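You operate a simulated robot arm through the tools that you are given. There is no shell and no other tool.

The job below is to be done with a simulated robot arm. You get a single attempt, and the scene is never put back.

TASK
Leak-test the red finished cap at 60 kPa, then put it back.
Fine: open the blue valve before lifting the lid; leave the lid on the bench and the knob at 60.

It is judged by the outcome, as a careful person would: the job done as asked, and still so three seconds after it is handed in. It fails if anything else is knocked over, pushed out of place, dropped, spilled or broken. A push-on lid holds only when it is set on centred and level and pressed home; a screw cap is set on level and turned clockwise until tight.

THE ROBOT
A 7-joint arm with a two-finger parallel gripper, fixed in place. Base frame: the origin is at the foot of the arm, x ahead of it, y to its left, z up; the work surface is at about z = 86. Lengths are in cm, angles in rad, forces in N, time in s.
With the tool pointing down near the work surface it reaches from about 30 to 70 cm from the base axis. Its first joint turns from -1.152 to 1.152 rad. Payload 1.57 kg.
The tool frame sits at the grasp point between the pads (the TCP): z along the fingers, y along the line on which they close. The tips reach 3 cm beyond it. The gripper opens to 11 cm. The fingers are 2.4 cm wide and 1.2 cm thick; the gripper's body (4.8 by 11.2 cm) begins 7.8 cm behind the TCP.
Orientation is that of the tool frame in the base frame, as a unit quaternion [x, y, z, w]. With the fingers straight down and closing along the base's y, the tool's x points along the base's -x, its y along +y and its z along -z.

THE INTERFACE
- The arm moves only by the tool move_arm. Its argument "plan" is a list of rows, each a list of 7 numbers: the turn, a rotation vector about the tool's x, y, z in rad, then the shift along the tool's x, y, z in cm, then the gripper command, from -1 (shut) to 1 (fully open), values between in proportion. In form: [[rx, ry, rz, dx, dy, dz, jaw], ...]. A call has 1 to 20 rows; each row is the pose to reach, as a shift and turn from the pose commanded when the call began, along the tool's axes at that moment. Rows are played at 5 a second. More than 5 cm and 0.15 rad between two rows, or a gripper value outside its range, and nothing of the call is played. A pose out of reach is approached as far as the arm can. The call stops where the force on the tool passes 40 N (or 10 N more than at its start, if that is more) or the arm is blocked; 0.2 s more then pass. Each finger travels about 10.8 cm/s and halts on what it meets, pressing with about 25 N; the grip force reading is that of the motor and also rises with nothing between the fingers. The clock runs only during rows and for 0.2 s after the last one: add rows that repeat a pose to give the fingers time. The reply holds the time, the measured pose of the TCP, the force on the tool along the base axes, the opening and the grip force, in the units named above and with some noise, with the torque about the TCP (base axes, N m) and any sound that the robot's microphone picked up.
- Cameras (640 x 400 px; columns grow to the right, rows downward): "scene" is fixed at [16.28, -38.89, 141.07]; the picture's right is [0.80, -0.60, 0.00], its down [-0.29, -0.40, -0.87] and it looks along [0.52, 0.70, -0.49] (base axes); focal length 300 px, centre (320, 200). "wrist" rides on the gripper at [7, 1.6, -14.1] in the tool frame; the picture's right is [-0.23, 0.97, 0.00], its down [-0.85, -0.20, -0.48] and it looks along [-0.47, -0.11, 0.88] (tool axes); focal length 222 px, centre (320, 200). There is no depth. A picture from a camera that has moved, and an enlarged one, comes with that camera's place and axes in the base frame and with its lens.
- get_image(camera): a new picture of that camera. It takes no simulated time.
- enlarge(camera, box): a new picture of the part [left, top, right, bottom] of that camera's present view, enlarged. It takes no simulated time.
- close_job(): hands the job in; it is judged then, once.

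Nothing tells you positions but the pictures and the camera data. Unless the task says otherwise, let go and move clear before handing in.

The tools are called as name(argument=value, ...) on one line, values as JSON. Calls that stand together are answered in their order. move_arm: Moves the arm, as the interface text tells. Its arguments: {"type":"object","properties":{"plan":{"type":"array","items":{"type":"array","items":{"type":"number"}}}},"required":["plan"]} The other tools are called the same way: get_image (camera) takes a picture; enlarge (camera, box) takes an enlarged picture of a part of a camera's view; close_job () hands the job in.

At the start:

```text
clock: 0.0
position: [33.32, 17.62, 118.35]
ee_rot: [0.0, 1.0, 0.0, 0.0]
ft_force: [1.4, 0.1, 0.3]
torque: [-0.01, 0.03, 0.04]
opening: 11.01
grasp_force: 0.1
```

scene: 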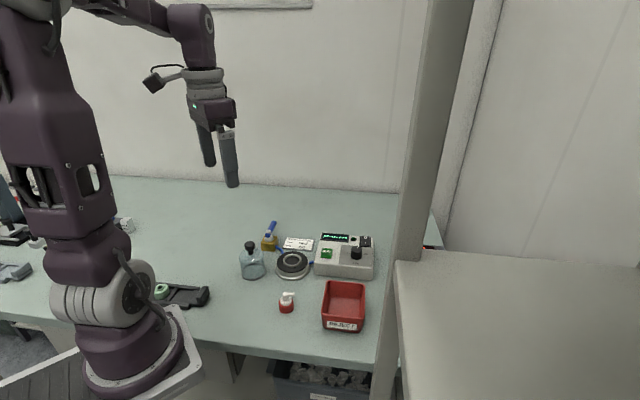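
wrist: 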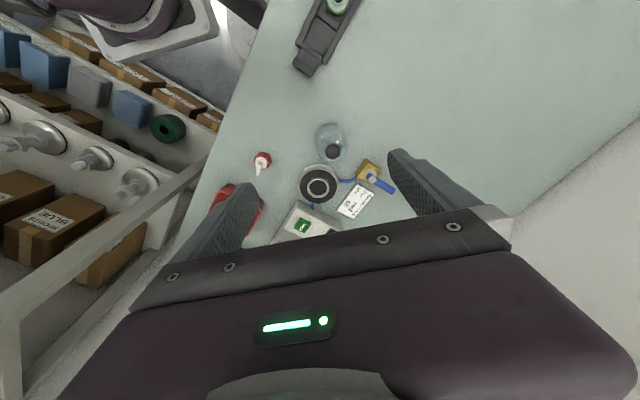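

I see a bench with a leak tester (box with a display and knob), a ring-shaped test fixture, a glass bell/jar, a blue-handled valve, a card, a red cap and a reject bin. I'll look closer first.

enlarge(camera="scene", box=[225, 210, 385, 310])

enlarge(camera="scene", box=[300, 225, 380, 285])

enlarge(camera="scene", box=[260, 280, 380, 345])

enlarge(camera="wrist", box=[230, 110, 410, 245])

enlarge(camera="scene", box=[0, 160, 220, 320])

```text
4.00 times, centred on (305, 260) of scene
camera zoom: at [16.28, -38.89, 141.07], right [0.8, -0.6, 0.0], down [-0.29, -0.4, -0.87], along [0.52, 0.7, -0.49], focal length 1199 px, centre (380, -40)
```

zoom: 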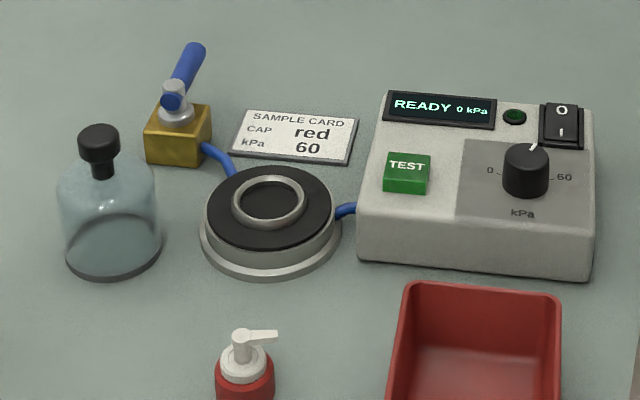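

```text
6.67 times, centred on (340, 255) of scene
camera zoom: at [16.28, -38.89, 141.07], right [0.8, -0.6, 0.0], down [-0.29, -0.4, -0.87], along [0.52, 0.7, -0.49], focal length 1998 px, centre (187, -167)
```

zoom: 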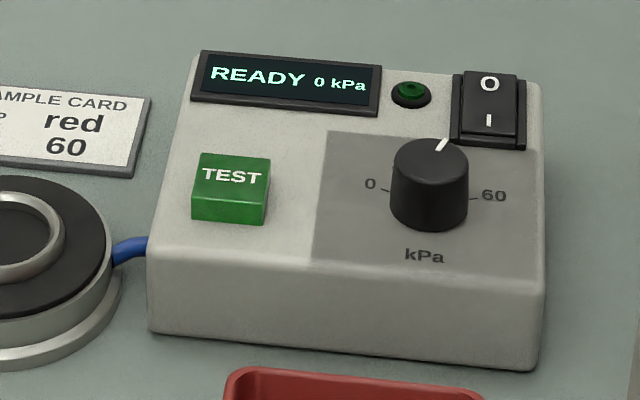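

```text
5.33 times, centred on (320, 312) of scene
camera zoom: at [16.28, -38.89, 141.07], right [0.8, -0.6, 0.0], down [-0.29, -0.4, -0.87], along [0.52, 0.7, -0.49], focal length 1598 px, centre (320, -400)
```

zoom: 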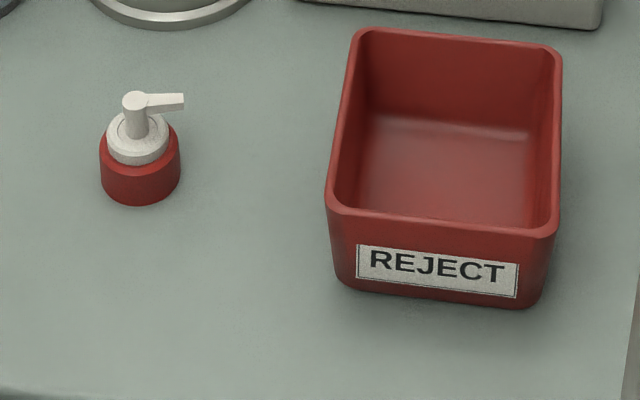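

```text
2.96 times, centred on (320, 178) of wrist
camera zoom: at [26.34, 19.24, 132.5], right [0.23, 0.97, 0.0], down [0.85, -0.2, 0.48], along [0.47, -0.11, -0.88], focal length 658 px, centre (320, 267)
```

zoom: 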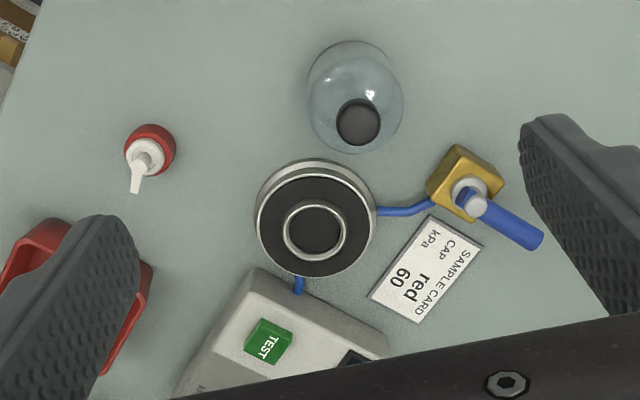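

```text
2.50 times, centred on (110, 240) of scene
camera zoom: at [16.28, -38.89, 141.07], right [0.8, -0.6, 0.0], down [-0.29, -0.4, -0.87], along [0.52, 0.7, -0.49], focal length 749 px, centre (845, 100)
```

zoom: 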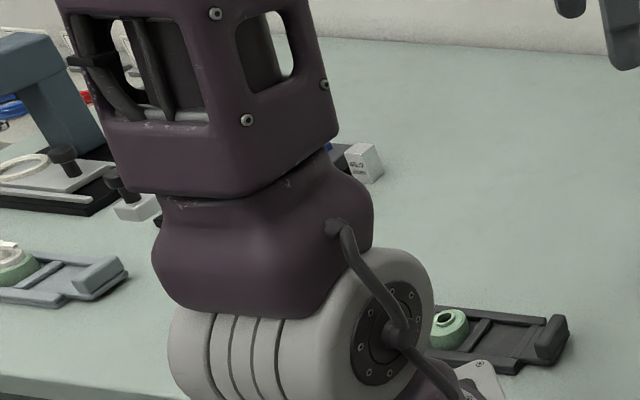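

The red pump cap stands at about (38.6, 3.9). The test nest is near (46.5, 14.2), the glass bell lid near (37.6, 19), the valve near (46, 25) and the tester near (57, 5). Before touching anything I'll move the wrist camera in to check the valve state.

move_arm(plan=[[0, 0, 0, -1.1, 2, 2.9, 1], [0, 0, 0, -2.3, 4, 5.7, 1], [0, 0, 0, -3.4, 6, 8.6, 1], [0, 0, 0, -4.6, 8, 11.5, 1], [0, 0, 0, -5.7, 9.9, 14.3, 1]])

get_image(camera="wrist")

enlarge(camera="wrist", box=[200, 80, 440, 230])

```text
clock: 1.2
position: [39.13, 27.6, 103.97]
ee_rot: [0.0, 1.0, 0.0, -0.001]
ft_force: [0.6, 0.4, 0.1]
torque: [-0.03, 0.01, -0.01]
opening: 10.99
grasp_force: 0.1
```

```text
taken
camera wrist: at [32.05, 29.18, 118.13], right [0.23, 0.97, 0.0], down [0.85, -0.2, 0.48], along [0.47, -0.11, -0.88], focal length 222 px, centre (320, 200)
```

wrist: 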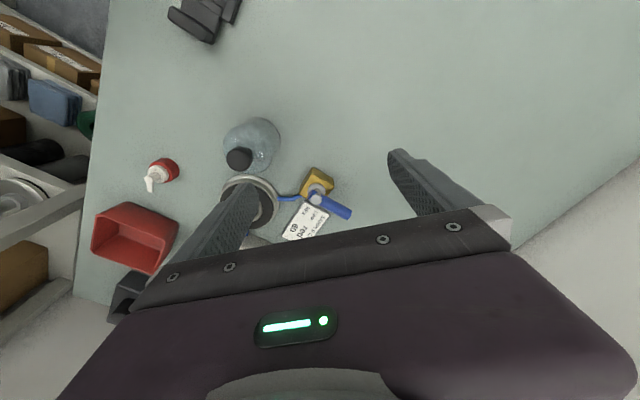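

```text
2.67 times, centred on (320, 155) of wrist
camera zoom: at [32.05, 29.18, 118.13], right [0.23, 0.97, 0.0], down [0.85, -0.2, 0.48], along [0.47, -0.11, -0.88], focal length 592 px, centre (320, 320)
```

zoom: 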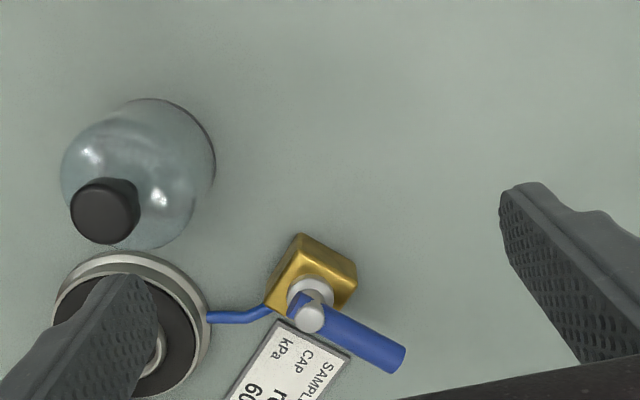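

The blue lever runs along the tester's front-back direction. I need to see which face the hose leaves the valve block from, so I'm zooming in more.

enlarge(camera="scene", box=[252, 215, 300, 255])

enlarge(camera="wrist", box=[275, 155, 365, 225])

```text
10.00 times, centred on (276, 235) of scene
camera zoom: at [16.28, -38.89, 141.07], right [0.8, -0.6, 0.0], down [-0.29, -0.4, -0.87], along [0.52, 0.7, -0.49], focal length 2997 px, centre (760, -150)
```

zoom: 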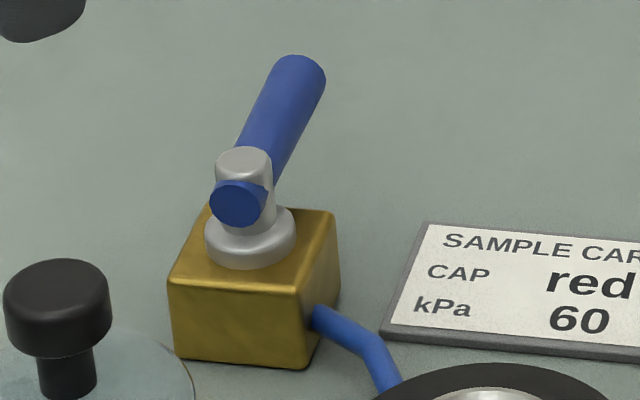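

```text
5.71 times, centred on (320, 190) of wrist
camera zoom: at [32.05, 29.18, 118.13], right [0.23, 0.97, 0.0], down [0.85, -0.2, 0.48], along [0.47, -0.11, -0.88], focal length 1269 px, centre (320, 257)
```

zoom: 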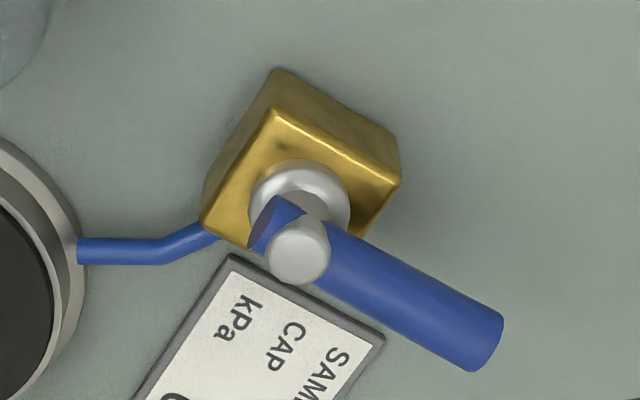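

The hose leaves the block's right-hand face and the lever stands perpendicular to it, so the valve looks closed for now. Next I'll view the tester from above.

move_arm(plan=[[0, 0, 0, -2, -3.6, -1, 1], [0, 0, 0, -4, -7.2, -2, 1], [0, 0, 0, -6, -11, -2, 1], [0, 0, 0, -8, -15, -2, 1], [0, 0, 0, -9, -18, -2, 1], [0, 0, 0, -9, -18, -2, 1]])

get_image(camera="wrist")

enlarge(camera="wrist", box=[220, 60, 440, 220])

get_image(camera="scene")

```text
clock: 2.6
position: [48.14, 9.48, 105.98]
ee_rot: [0.001, 1.0, 0.0, 0.0]
ft_force: [0.6, -0.5, 0.0]
torque: [-0.02, 0.02, 0.02]
opening: 11.01
grasp_force: 0.0
```

```text
taken
camera wrist: at [41.11, 11.22, 120.12], right [0.23, 0.97, 0.0], down [0.86, -0.2, 0.48], along [0.47, -0.11, -0.88], focal length 222 px, centre (320, 200)
```

wrist: 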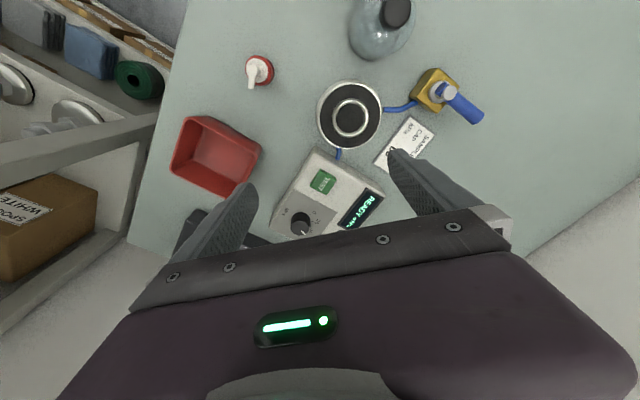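

```text
2.50 times, centred on (330, 140) of wrist
camera zoom: at [41.11, 11.22, 120.12], right [0.23, 0.97, 0.0], down [0.86, -0.2, 0.48], along [0.47, -0.11, -0.88], focal length 555 px, centre (295, 350)
```

zoom: 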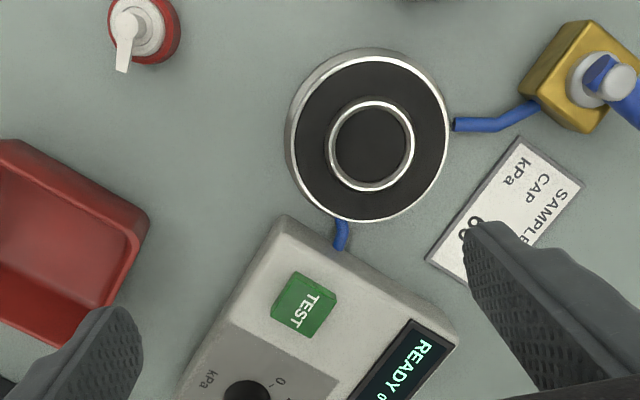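

```text
taken
```

scene: 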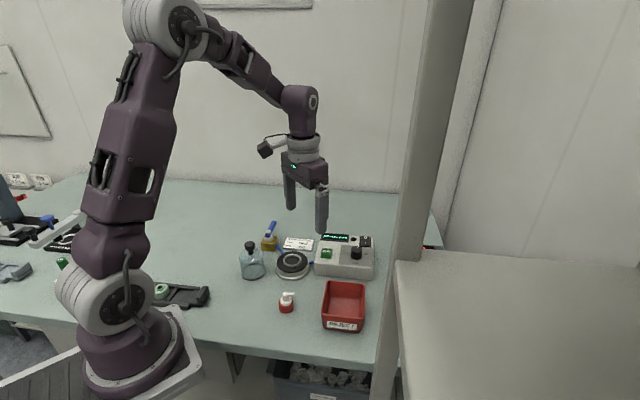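

The tester is at about (57, 6), its TEST button near (53.8, 9.05) and its knob near (60, 4). I'll bring the camera forward to read the knob scale and pointer.

move_arm(plan=[[0, 0, 0, -3, -1.2, 0.5, 1], [0, 0, 0, -6, -2.4, 1.5, 1], [0, 0, 0, -8, -3.5, 2, 1], [0, 0, 0, -8, -3.5, 2, 1]])

get_image(camera="wrist")

enlarge(camera="wrist", box=[260, 110, 400, 220])

enlarge(camera="wrist", box=[280, 150, 350, 210])

```text
clock: 3.6
position: [56.08, 6.11, 104.08]
ee_rot: [0.0, 1.0, 0.0, 0.0]
ft_force: [0.3, -0.1, 0.3]
torque: [0.0, 0.01, 0.0]
opening: 11.0
grasp_force: 0.0
```

```text
taken
camera wrist: at [49.19, 7.67, 118.12], right [0.23, 0.97, 0.0], down [0.86, -0.2, 0.48], along [0.47, -0.11, -0.88], focal length 222 px, centre (320, 200)
```

wrist: 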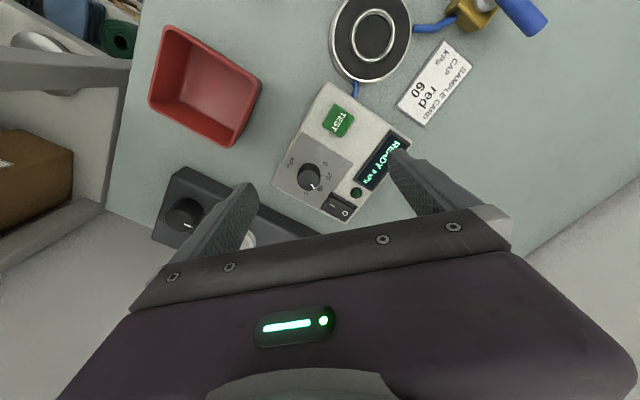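

```text
3.64 times, centred on (330, 165) of wrist
camera zoom: at [49.19, 7.67, 118.12], right [0.23, 0.97, 0.0], down [0.86, -0.2, 0.48], along [0.47, -0.11, -0.88], focal length 808 px, centre (284, 327)
```

zoom: 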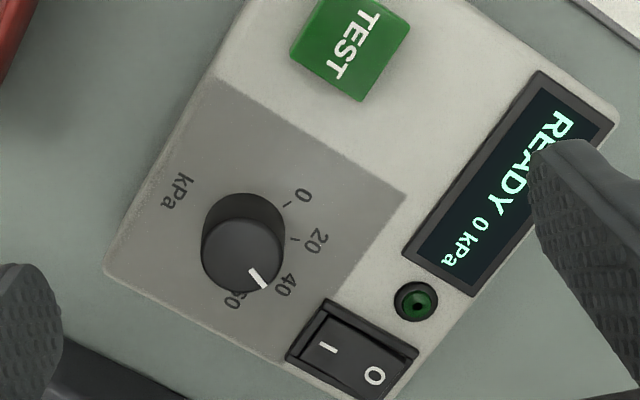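

```text
6.67 times, centred on (315, 180) of wrist
camera zoom: at [49.19, 7.67, 118.12], right [0.23, 0.97, 0.0], down [0.86, -0.2, 0.48], along [0.47, -0.11, -0.88], focal length 1481 px, centre (353, 333)
```

zoom: 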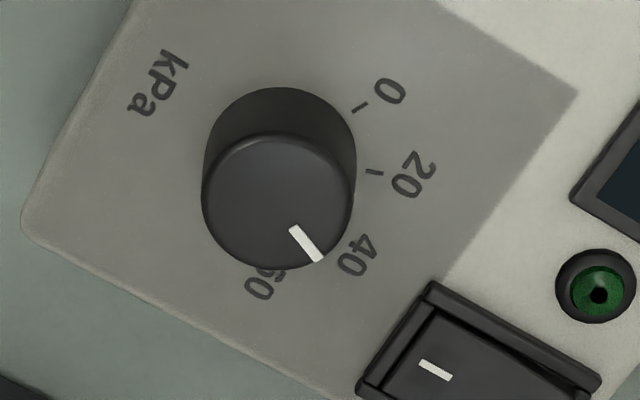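

The scale reads 0, 20, 40 and 60 clockwise in roughly 50° steps, with the pointer at 40. The knob centre is about (59.75, 3.8) with its top near z 92.8. I'll hover above it, yawed, with the jaws part open.

move_arm(plan=[[0, 0, -0.11, -1, -0.6, 1, 0.6], [0, 0, -0.22, -2, -1.2, 2.5, 0.2], [0, 0, -0.33, -3, -1.9, 4, -0.1], [0, 0, -0.44, -3.67, -2.31, 5.5, -0.1], [0, 0, -0.44, -3.67, -2.31, 6.5, -0.1], [0, 0, -0.44, -3.67, -2.31, 6.5, -0.1]])

get_image(camera="wrist")

enlarge(camera="scene", box=[300, 190, 400, 285])

```text
clock: 5.0
position: [59.8, 3.8, 97.54]
ee_rot: [-0.217, 0.976, 0.0, 0.0]
ft_force: [0.5, 1.6, -0.8]
torque: [-0.02, 0.0, 0.04]
opening: 4.96
grasp_force: 0.1
```

```text
taken
camera wrist: at [52.67, 2.29, 111.67], right [-0.21, 0.98, 0.0], down [0.86, 0.18, 0.48], along [0.47, 0.1, -0.88], focal length 222 px, centre (320, 200)
```

wrist: 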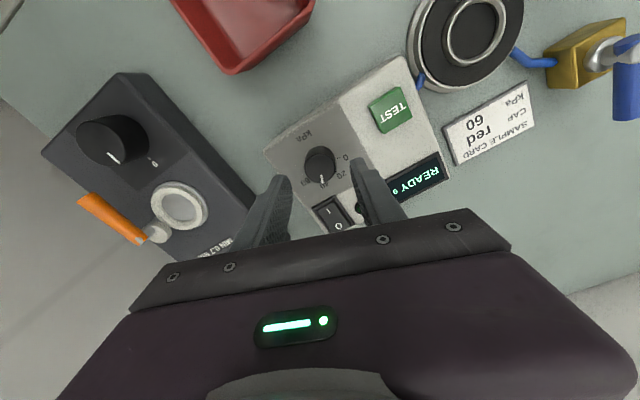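

```text
4.21 times, centred on (350, 238) of scene
camera zoom: at [16.28, -38.89, 141.07], right [0.8, -0.6, 0.0], down [-0.29, -0.4, -0.87], along [0.52, 0.7, -0.49], focal length 1262 px, centre (194, 42)
```

zoom: 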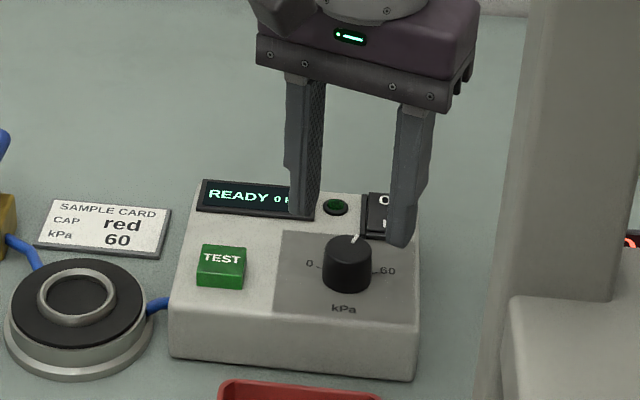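

enlarge(camera="wrist", box=[280, 120, 380, 220])

```text
4.00 times, centred on (330, 170) of wrist
camera zoom: at [52.67, 2.29, 111.67], right [-0.21, 0.98, 0.0], down [0.86, 0.18, 0.48], along [0.47, 0.1, -0.88], focal length 888 px, centre (280, 320)
```

zoom: 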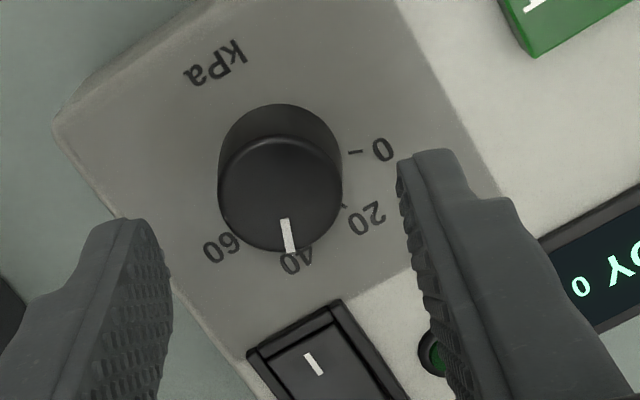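

The knob centre refines to (59.6, 3.8), radius 1.4. I'll lower onto it and close.

move_arm(plan=[[0, 0, 0, 0.18, 0.09, 1.2, -0.1], [0, 0, 0, 0.18, 0.09, 2.4, -0.1], [0, 0, 0, 0.18, 0.09, 3.4, -0.1], [0, 0, 0, 0.18, 0.09, 3.4, -0.1]])

enlarge(camera="scene", box=[300, 190, 400, 285])

enlarge(camera="wrist", box=[270, 120, 380, 220])

```text
clock: 6.0
position: [59.5, 3.86, 94.03]
ee_rot: [-0.217, 0.976, 0.0, 0.0]
ft_force: [0.7, 0.2, -0.5]
torque: [0.01, 0.02, 0.03]
opening: 4.97
grasp_force: 0.0
```

```text
4.21 times, centred on (350, 238) of scene
camera zoom: at [16.28, -38.89, 141.07], right [0.8, -0.6, 0.0], down [-0.29, -0.4, -0.87], along [0.52, 0.7, -0.49], focal length 1262 px, centre (194, 42)
```

zoom: 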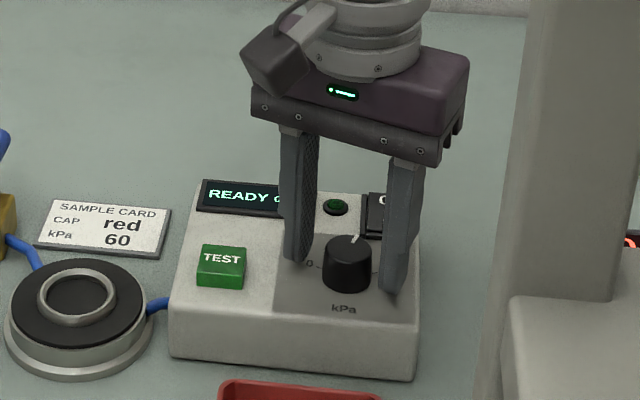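

```text
4.00 times, centred on (325, 170) of wrist
camera zoom: at [52.45, 2.35, 108.29], right [-0.21, 0.98, 0.0], down [0.86, 0.18, 0.48], along [0.47, 0.1, -0.88], focal length 888 px, centre (300, 320)
```

zoom: 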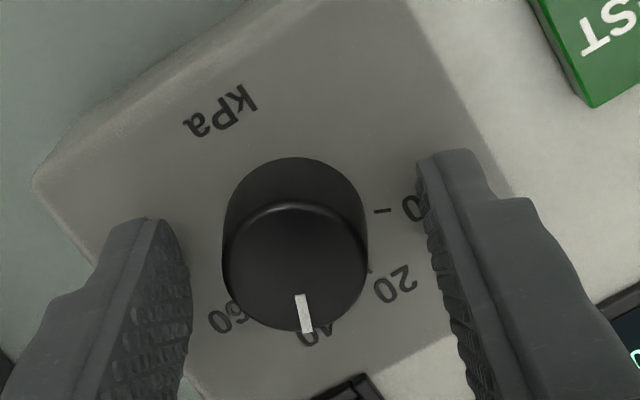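

move_arm(plan=[[0, 0, 0, 0, 0, 0, -0.4], [0, 0, 0, 0, 0, 0, -0.6], [0, 0, 0, 0, 0, 0, -0.8], [0, 0, 0, 0, 0, 0, -0.8]])

enlarge(camera="wrist", box=[270, 120, 380, 220])

```text
clock: 7.0
position: [59.55, 3.81, 94.11]
ee_rot: [-0.217, 0.976, -0.001, 0.0]
ft_force: [5.7, -11.6, -4.9]
torque: [0.17, -0.26, -0.07]
opening: 2.97
grasp_force: 38.9
```

```text
4.00 times, centred on (325, 170) of wrist
camera zoom: at [52.48, 2.25, 108.3], right [-0.21, 0.98, 0.0], down [0.86, 0.18, 0.48], along [0.47, 0.1, -0.88], focal length 888 px, centre (300, 320)
```

zoom: 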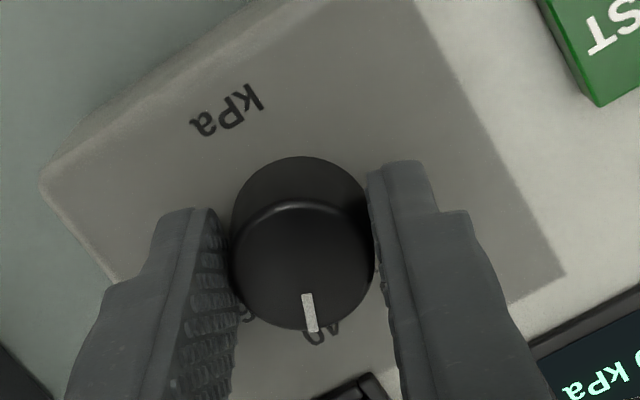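

The jaws are on the knob with a slight side load along tool y. I'll relieve it before turning.

move_arm(plan=[[0, 0, 0, 0, -0.08, 0, -0.8], [0, 0, 0, 0, -0.15, 0, -0.8], [0, 0, 0, 0, -0.15, 0, -0.8]])

```text
clock: 7.8
position: [59.55, 3.73, 94.16]
ee_rot: [-0.218, 0.976, 0.001, -0.001]
ft_force: [1.1, 3.2, -9.3]
torque: [-0.56, 0.34, 0.03]
opening: 2.97
grasp_force: 39.5
```

Now turn clockwise 50° to bring the pointer to 60.

move_arm(plan=[[0, 0, 0.1, 0, 0, 0, -0.8], [0, 0, 0.2, 0, 0, 0, -0.8], [0, 0, 0.3, 0, 0, 0, -0.8], [0, 0, 0.4, 0, 0, 0, -0.8], [0, 0, 0.5, 0, 0, 0, -0.8], [0, 0, 0.6, 0, 0, 0, -0.8], [0, 0, 0.7, 0, 0, 0, -0.8], [0, 0, 0.8, 0, 0, 0, -0.8], [0, 0, 0.87, 0, 0, 0, -0.8], [0, 0, 0.87, 0, 0, 0, -0.8]])

get_image(camera="wrist")

enlarge(camera="wrist", box=[260, 110, 390, 220])

enlarge(camera="scene", box=[300, 190, 400, 285])

```text
clock: 10.0
position: [59.61, 3.83, 94.12]
ee_rot: [0.213, 0.977, 0.002, 0.002]
ft_force: [4.0, 31.6, -3.7]
torque: [0.04, -0.41, 0.34]
opening: 2.96
grasp_force: 38.9
```

```text
taken
camera wrist: at [53.86, 8.13, 108.33], right [0.61, 0.79, 0.0], down [0.69, -0.54, 0.48], along [0.38, -0.29, -0.88], focal length 222 px, centre (320, 200)
```

wrist: 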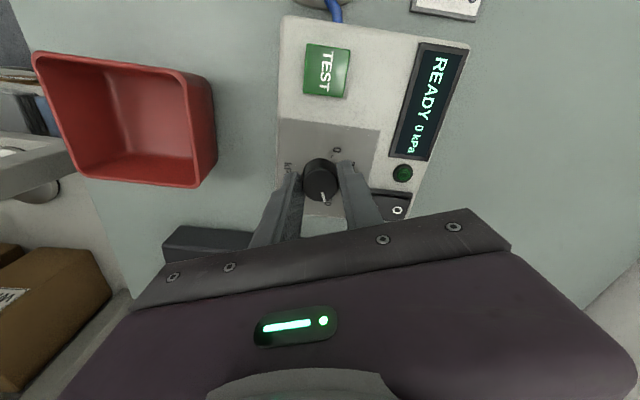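

```text
3.64 times, centred on (325, 165) of wrist
camera zoom: at [53.86, 8.13, 108.33], right [0.61, 0.79, 0.0], down [0.69, -0.54, 0.48], along [0.38, -0.29, -0.88], focal length 808 px, centre (302, 327)
```

zoom: 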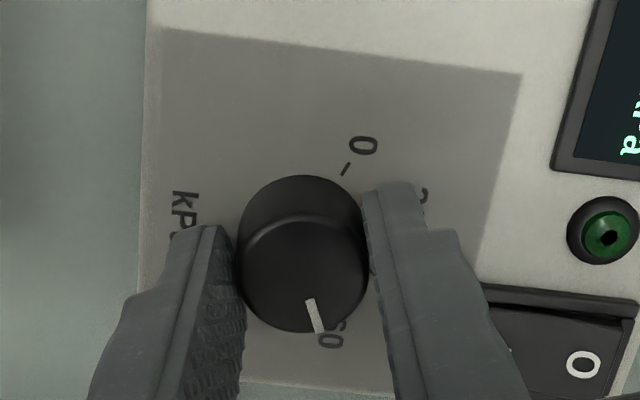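

```text
4.21 times, centred on (350, 238) of scene
camera zoom: at [16.3, -38.81, 141.09], right [0.8, -0.6, 0.0], down [-0.29, -0.4, -0.87], along [0.52, 0.7, -0.49], focal length 1262 px, centre (194, 42)
```

zoom: 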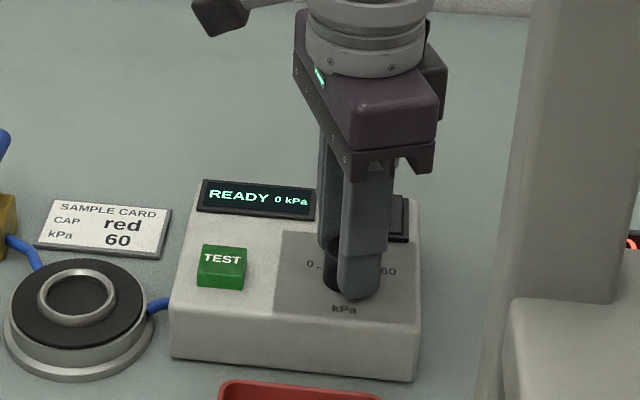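

Pointer is near 60 but the side load has risen. I'll ease it off, then look closely.

move_arm(plan=[[0, 0, 0, 0, 0.1, 0, -0.8], [0, 0, 0, 0, 0.2, 0, -0.8], [0, 0, 0, 0, 0.28, 0, -0.8], [0, 0, 0, 0, 0.28, 0, -0.8]])

enlarge(camera="wrist", box=[290, 150, 360, 210])

```text
clock: 11.0
position: [59.7, 3.76, 94.09]
ee_rot: [0.214, 0.977, -0.001, -0.001]
ft_force: [-9.1, 15.3, 6.9]
torque: [1.09, 0.84, -0.01]
opening: 2.98
grasp_force: 39.4
```

```text
6.67 times, centred on (325, 180) of wrist
camera zoom: at [53.97, 8.2, 108.34], right [0.61, 0.79, 0.0], down [0.69, -0.54, 0.48], along [0.37, -0.29, -0.88], focal length 1481 px, centre (287, 333)
```

zoom: 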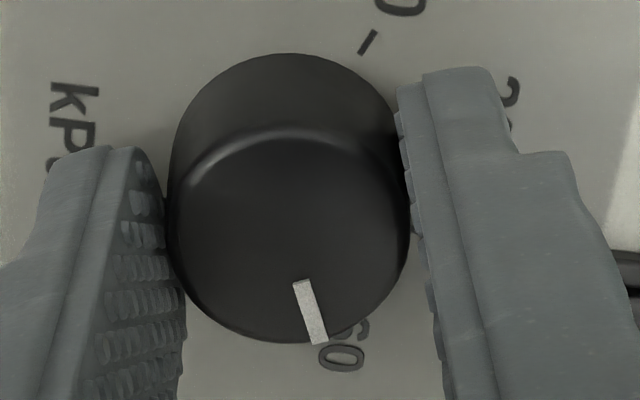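

move_arm(plan=[[0, 0, 0, 0, 0, 0, -0.4], [0, 0, 0, 0, 0, 0, -0.25], [0, 0, 0, 0, 0, 0, -0.25], [0, 0, 0, 0, 0, -1.5, -0.25], [0, 0, 0, 0, 0, -3, -0.1], [0, 0, 0, 0, 0, -3, -0.1]])

enlarge(camera="wrist", box=[280, 120, 370, 210])

enlarge(camera="scene", box=[310, 225, 380, 285])

```text
clock: 12.4
position: [59.62, 3.73, 97.09]
ee_rot: [0.213, 0.977, 0.0, 0.0]
ft_force: [1.5, -0.3, 0.1]
torque: [-0.03, 0.01, -0.02]
opening: 4.94
grasp_force: 0.0
```

```text
4.44 times, centred on (325, 165) of wrist
camera zoom: at [53.99, 8.13, 111.29], right [0.61, 0.79, 0.0], down [0.69, -0.54, 0.48], along [0.38, -0.29, -0.88], focal length 987 px, centre (298, 356)
```

zoom: 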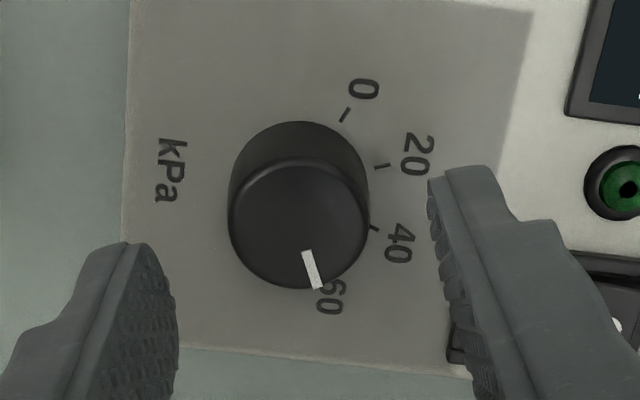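

```text
6.67 times, centred on (345, 255) of scene
camera zoom: at [16.28, -38.89, 141.07], right [0.8, -0.6, 0.0], down [-0.29, -0.4, -0.87], along [0.52, 0.7, -0.49], focal length 1998 px, centre (153, -167)
```

zoom: 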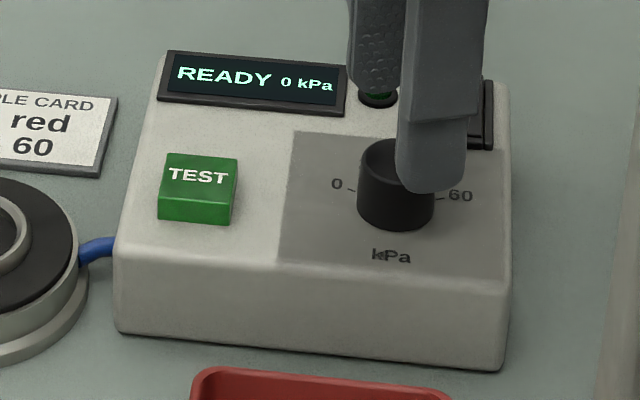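

The knob reads 60 (pointer and label both at about -22°). The valve is closed. Now I'll go over to the cap at about (38.6, 4.0), aligning the jaws perpendicular to its spout.

move_arm(plan=[[0, 0, 0, 0, 0, -3, 0], [0, 0, 0.05, 3.8, -1.7, -4, 0], [0, 0, 0.1, 7.7, -3.4, -4, 0], [0, 0, 0.15, 11.5, -5.1, -4, 0], [0, 0, 0.2, 15.4, -6.8, -4, 0], [0, 0, 0.2, 19.2, -8.46, -3, 0], [0, 0, 0.2, 19.2, -8.46, -3, 0]])

get_image(camera="wrist")

enlarge(camera="wrist", box=[270, 110, 370, 210])

enlarge(camera="scene", box=[255, 260, 325, 330])

```text
clock: 14.0
position: [38.79, 4.35, 99.99]
ee_rot: [0.31, 0.951, 0.0, 0.0]
ft_force: [0.8, -1.0, 0.8]
torque: [0.0, 0.03, 0.01]
opening: 5.51
grasp_force: 0.1
```

```text
taken
camera wrist: at [33.93, 9.73, 114.15], right [0.76, 0.65, 0.0], down [0.57, -0.67, 0.48], along [0.31, -0.36, -0.88], focal length 222 px, centre (320, 200)
```

wrist: 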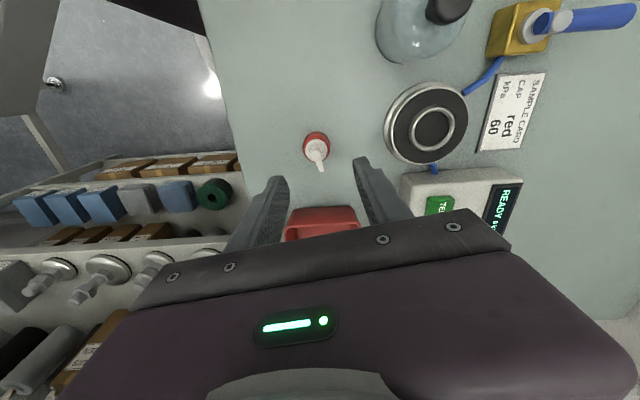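

```text
4.00 times, centred on (320, 160) of wrist
camera zoom: at [33.93, 9.73, 114.15], right [0.76, 0.65, 0.0], down [0.57, -0.67, 0.48], along [0.31, -0.36, -0.88], focal length 888 px, centre (320, 360)
```

zoom: 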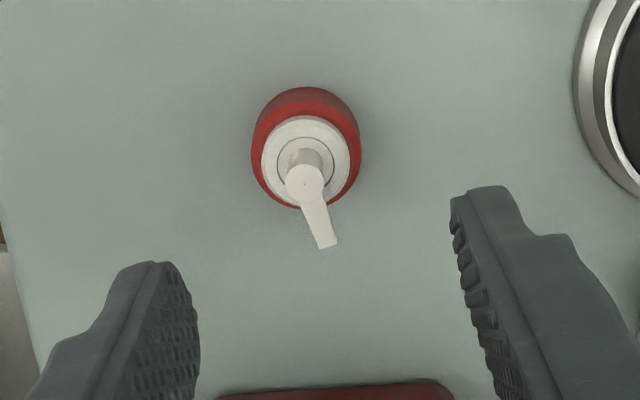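

```text
5.71 times, centred on (290, 295) of scene
camera zoom: at [16.28, -38.89, 141.07], right [0.8, -0.6, 0.0], down [-0.29, -0.4, -0.87], along [0.52, 0.7, -0.49], focal length 1713 px, centre (491, -343)
```

zoom: 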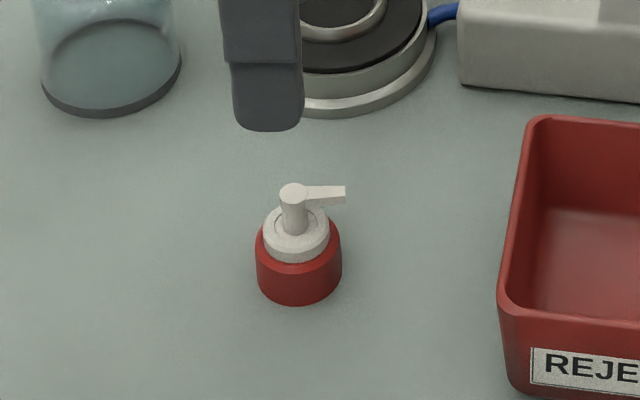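

The cap axis is at about (38.5, 3.8), with collar radius 1.76 and top near z 88.3. I'll lower around it and grip the upper part of the collar.

move_arm(plan=[[0, 0, 0, -0.09, -0.6, 2, 0], [0, 0, 0, -0.09, -0.61, 4.5, 0], [0, 0, 0, -0.09, -0.61, 6.5, 0], [0, 0, 0, -0.09, -0.61, 8.5, 0], [0, 0, 0, -0.09, -0.61, 9.8, 0], [0, 0, 0, -0.09, -0.61, 9.8, 0]])

enlarge(camera="wrist", box=[260, 120, 380, 220])

enlarge(camera="scene", box=[255, 260, 325, 330])

```text
clock: 15.4
position: [38.53, 3.63, 90.18]
ee_rot: [0.31, 0.951, 0.001, 0.0]
ft_force: [0.2, -1.3, 0.3]
torque: [0.03, 0.02, -0.01]
opening: 5.5
grasp_force: 0.1
```

```text
4.00 times, centred on (320, 170) of wrist
camera zoom: at [33.75, 9.02, 104.37], right [0.76, 0.65, 0.0], down [0.57, -0.67, 0.48], along [0.31, -0.36, -0.88], focal length 888 px, centre (320, 320)
```

zoom: 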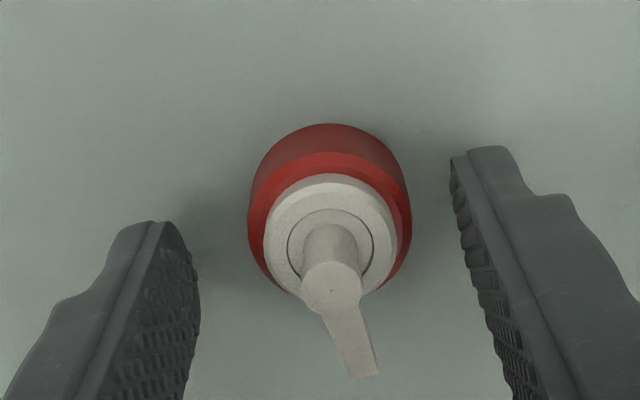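

```text
5.71 times, centred on (290, 295) of scene
camera zoom: at [16.28, -38.89, 141.07], right [0.8, -0.6, 0.0], down [-0.29, -0.4, -0.87], along [0.52, 0.7, -0.49], focal length 1713 px, centre (491, -343)
```

zoom: 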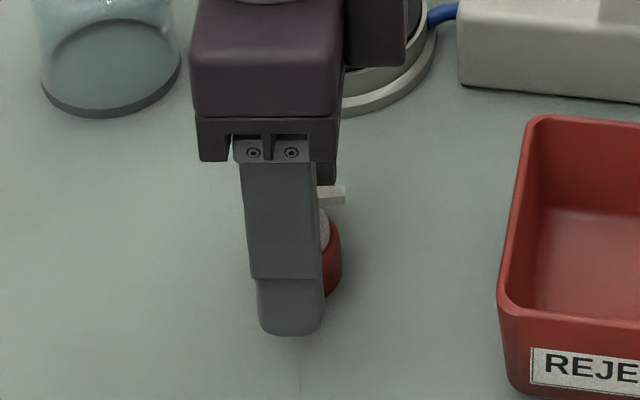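

move_arm(plan=[[0, 0, 0, -0.02, 0.1, 0, 0], [0, 0, 0, -0.02, 0.1, 0, -0.2], [0, 0, 0, -0.02, 0.1, 0, -0.32], [0, 0, 0, -0.02, 0.1, 0, -0.4], [0, 0, 0, -0.02, 0.1, 0, -0.6], [0, 0, 0, -0.02, 0.1, 0, -0.6]])

enlarge(camera="wrist", box=[260, 120, 380, 220])

```text
clock: 16.8
position: [38.57, 3.54, 90.15]
ee_rot: [0.31, 0.951, 0.001, 0.0]
ft_force: [-0.6, 0.0, 0.2]
torque: [0.01, -0.01, 0.01]
opening: 3.17
grasp_force: 10.6
```

```text
4.00 times, centred on (320, 170) of wrist
camera zoom: at [33.81, 9.1, 104.39], right [0.76, 0.65, 0.0], down [0.57, -0.67, 0.48], along [0.31, -0.36, -0.88], focal length 888 px, centre (320, 320)
```

zoom: 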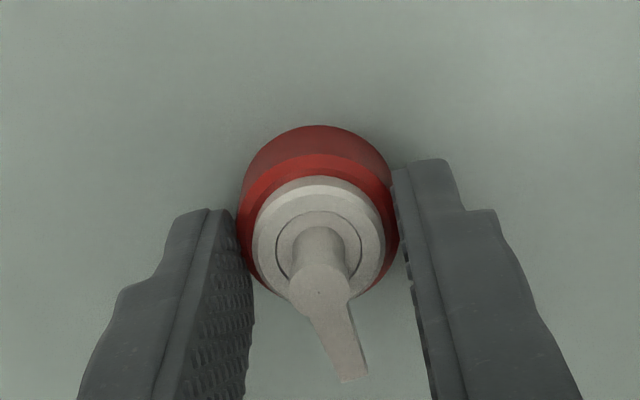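

Cap gripped at 3.17 cm opening. I'll lift it straight up and carry it over the nest.

move_arm(plan=[[0, 0, 0, 0, 0, -1, -0.65], [0, 0, 0, 0, 0, -3, -0.65], [0, 0, 0, 0, 0, -5, -0.65], [0, 0, 0, 0, 1, -6.5, -0.65], [0, 0, 0, -0.1, 3.5, -7, -0.65], [0, 0, 0, -0.2, 6.5, -7, -0.65], [0, 0, 0, -0.3, 9.5, -7, -0.65], [0, 0, 0, -0.39, 12, -7, -0.65], [0, 0, 0, -0.39, 13.12, -7, -0.65], [0, 0, 0, -0.39, 13.12, -7, -0.65]])

get_image(camera="wrist")

enlarge(camera="wrist", box=[240, 90, 400, 210])

enlarge(camera="scene", box=[240, 210, 340, 290])

```text
clock: 19.0
position: [46.46, 14.01, 97.43]
ee_rot: [0.31, 0.951, 0.0, 0.001]
ft_force: [-0.3, -0.5, 0.9]
torque: [0.02, -0.01, 0.02]
opening: 3.17
grasp_force: 9.8
```

```text
taken
camera wrist: at [41.75, 19.35, 111.48], right [0.76, 0.65, 0.0], down [0.57, -0.67, 0.48], along [0.31, -0.36, -0.88], focal length 222 px, centre (320, 200)
```

wrist: 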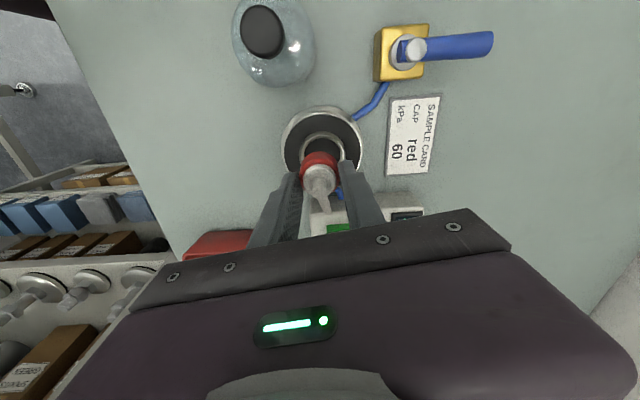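

```text
3.33 times, centred on (320, 150) of wrist
camera zoom: at [41.75, 19.35, 111.48], right [0.76, 0.65, 0.0], down [0.57, -0.67, 0.48], along [0.31, -0.36, -0.88], focal length 740 px, centre (320, 367)
```

zoom: 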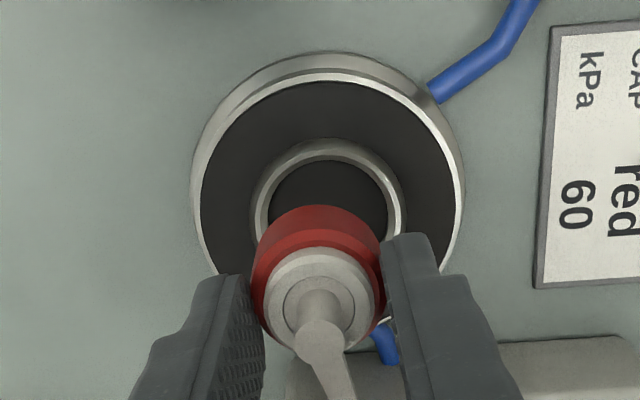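

```text
5.00 times, centred on (290, 250) of scene
camera zoom: at [16.28, -38.89, 141.07], right [0.8, -0.6, 0.0], down [-0.29, -0.4, -0.87], along [0.52, 0.7, -0.49], focal length 1499 px, centre (470, -50)
```

zoom: 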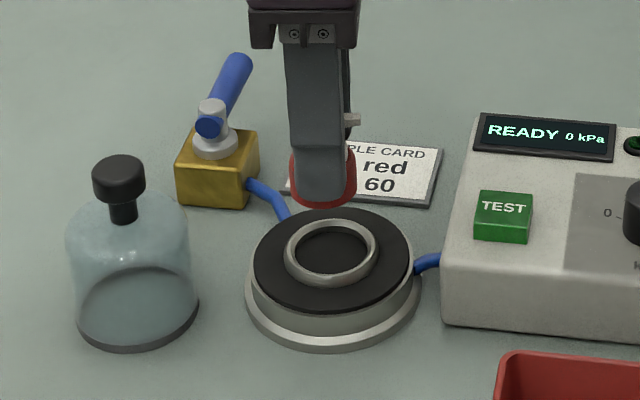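

The nest centre is about (46.55, 14.15). I'll lower to just above the ring and check alignment.

move_arm(plan=[[0, 0, 0, 0, 0.15, 1, -0.65], [0, 0, 0, 0, 0.15, 2, -0.65], [0, 0, 0, 0, 0.15, 3, -0.65], [0, 0, 0, 0, 0.15, 3.3, -0.65], [0, 0, 0, 0, 0.15, 3.3, -0.65]])

enlarge(camera="wrist", box=[260, 100, 380, 220])

enlarge(camera="scene", box=[260, 225, 325, 290])

```text
clock: 20.2
position: [46.54, 14.18, 94.04]
ee_rot: [0.31, 0.951, 0.0, 0.0]
ft_force: [0.2, -0.1, 0.4]
torque: [-0.01, 0.03, 0.01]
opening: 3.16
grasp_force: 9.8
```

```text
3.33 times, centred on (320, 160) of wrist
camera zoom: at [41.92, 19.51, 108.2], right [0.76, 0.65, 0.0], down [0.57, -0.67, 0.48], along [0.31, -0.36, -0.88], focal length 740 px, centre (320, 333)
```

zoom: 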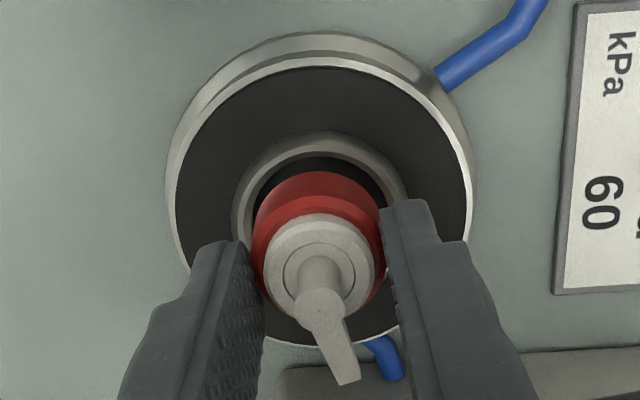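

```text
6.15 times, centred on (292, 258) of scene
camera zoom: at [16.28, -38.89, 141.07], right [0.8, -0.6, 0.0], down [-0.29, -0.4, -0.87], along [0.52, 0.7, -0.49], focal length 1844 px, centre (489, -154)
```

zoom: 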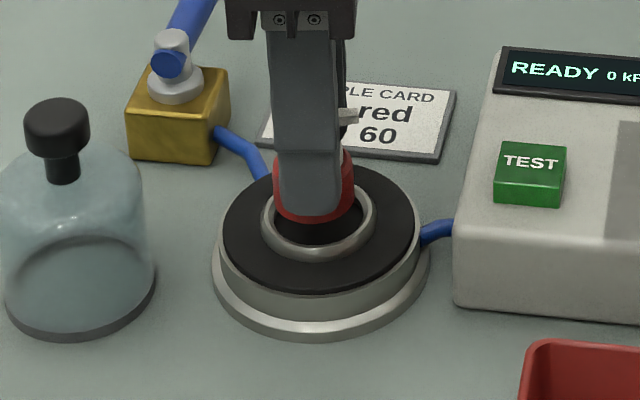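

enlarge(camera="scene", box=[278, 235, 308, 275])

enlarge(camera="wrist", box=[290, 130, 350, 200])

```text
10.00 times, centred on (293, 255) of scene
camera zoom: at [16.28, -38.89, 141.07], right [0.8, -0.6, 0.0], down [-0.29, -0.4, -0.87], along [0.52, 0.7, -0.49], focal length 2997 px, centre (590, -350)
```

zoom: 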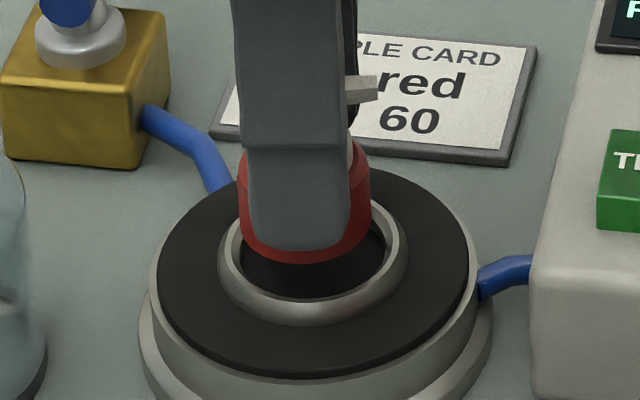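

```text
5.71 times, centred on (320, 165) of wrist
camera zoom: at [41.92, 19.51, 108.2], right [0.76, 0.65, 0.0], down [0.57, -0.67, 0.48], along [0.31, -0.36, -0.88], focal length 1269 px, centre (320, 400)
```

zoom: 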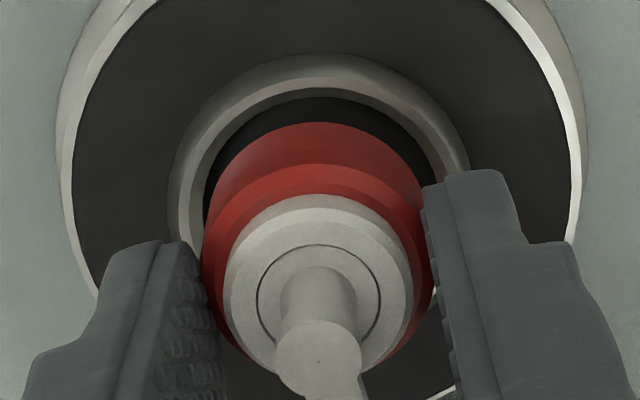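

Cap needs about 2 mm shift away from the camera to be centred in the ring. I'll apply it, lower slightly and re-check.

move_arm(plan=[[0, 0, 0, -0.18, 0.03, 0.2, -0.65], [0, 0, 0, -0.18, 0.03, 0.5, -0.65], [0, 0, 0, -0.18, 0.03, 0.5, -0.65]])

enlarge(camera="scene", box=[278, 235, 308, 275])

enlarge(camera="wrist", box=[290, 130, 350, 200])

```text
clock: 21.0
position: [46.83, 14.01, 93.61]
ee_rot: [0.309, 0.951, -0.001, -0.001]
ft_force: [0.5, 0.0, 0.3]
torque: [0.01, 0.0, 0.04]
opening: 3.17
grasp_force: 10.6
```

```text
10.00 times, centred on (293, 255) of scene
camera zoom: at [16.28, -38.89, 141.07], right [0.8, -0.6, 0.0], down [-0.29, -0.4, -0.87], along [0.52, 0.7, -0.49], focal length 2997 px, centre (590, -350)
```

zoom: 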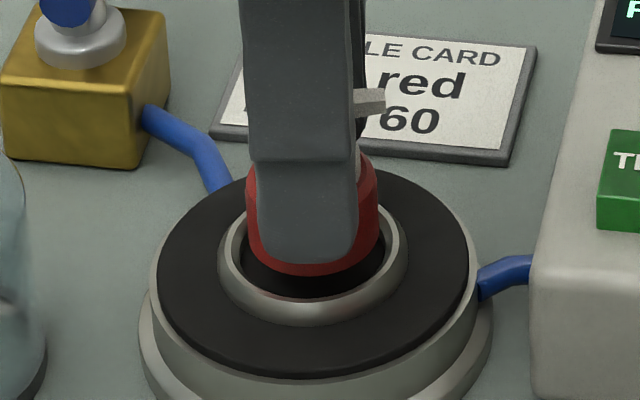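

```text
5.71 times, centred on (320, 165) of wrist
camera zoom: at [42.08, 19.43, 107.75], right [0.76, 0.65, 0.0], down [0.57, -0.67, 0.48], along [0.31, -0.36, -0.88], focal length 1269 px, centre (320, 400)
```

zoom: 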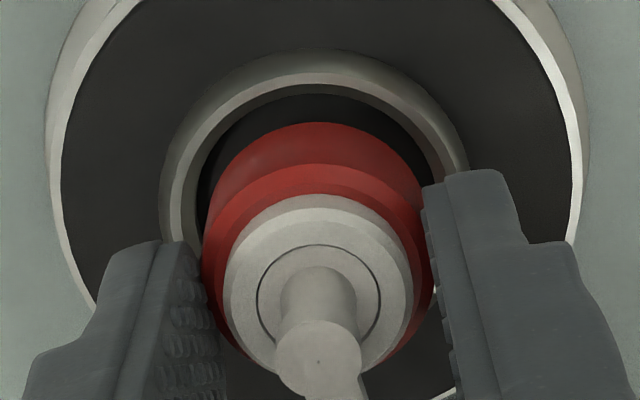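

Alignment looks good. Lowering the cap into the ring.

move_arm(plan=[[0, 0, 0, 0, -0.02, 0.2, -0.65], [0, 0, 0, 0, -0.02, 0.4, -0.65], [0, 0, 0, 0, -0.02, 0.55, -0.65], [0, 0, 0, 0, -0.02, 0.7, -0.65], [0, 0, 0, 0, -0.02, 0.7, -0.65]])

enlarge(camera="scene", box=[278, 235, 308, 275])

enlarge(camera="wrist", box=[290, 130, 350, 200])

```text
clock: 22.2
position: [46.91, 14.1, 92.82]
ee_rot: [0.31, 0.951, 0.0, 0.0]
ft_force: [-0.2, -0.5, -0.4]
torque: [-0.03, 0.0, 0.0]
opening: 3.21
grasp_force: 9.9
```

```text
10.00 times, centred on (293, 255) of scene
camera zoom: at [16.28, -38.89, 141.07], right [0.8, -0.6, 0.0], down [-0.29, -0.4, -0.87], along [0.52, 0.7, -0.49], focal length 2997 px, centre (590, -350)
```

zoom: 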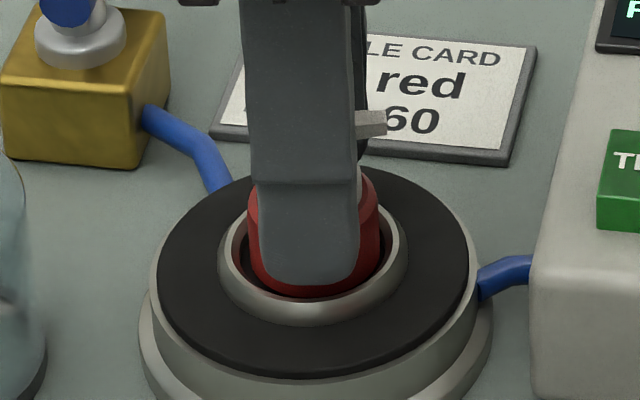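

```text
5.71 times, centred on (320, 165) of wrist
camera zoom: at [42.1, 19.44, 107.04], right [0.76, 0.65, 0.0], down [0.57, -0.67, 0.48], along [0.31, -0.36, -0.88], focal length 1269 px, centre (320, 400)
```

zoom: 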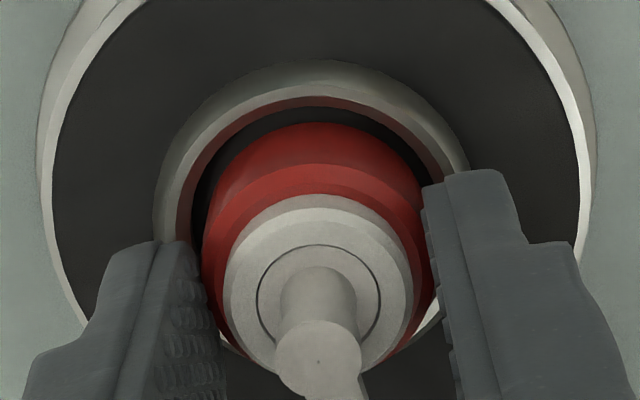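

move_arm(plan=[[0, 0, 0, 0, -0.05, 0.1, -0.65], [0, 0, 0, 0, -0.05, 0.2, -0.65], [0, 0, 0, 0, -0.05, 0.2, -0.65]])

enlarge(camera="scene", box=[278, 235, 308, 275])

```text
clock: 23.0
position: [46.78, 14.03, 92.63]
ee_rot: [0.31, 0.951, 0.0, 0.0]
ft_force: [0.1, -0.4, -0.9]
torque: [0.0, 0.01, -0.02]
opening: 3.18
grasp_force: 10.4
```

```text
10.00 times, centred on (293, 255) of scene
camera zoom: at [16.28, -38.89, 141.07], right [0.8, -0.6, 0.0], down [-0.29, -0.4, -0.87], along [0.52, 0.7, -0.49], focal length 2997 px, centre (590, -350)
```

zoom: 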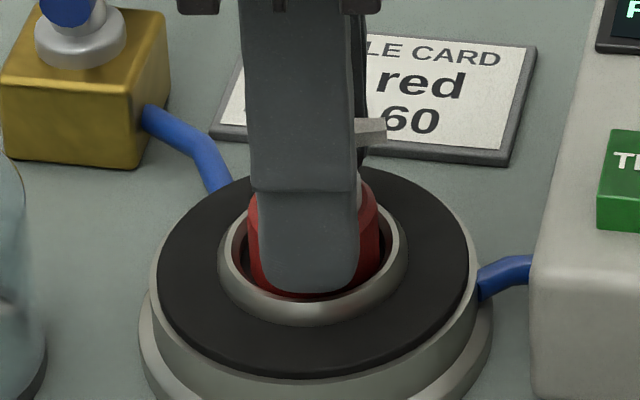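

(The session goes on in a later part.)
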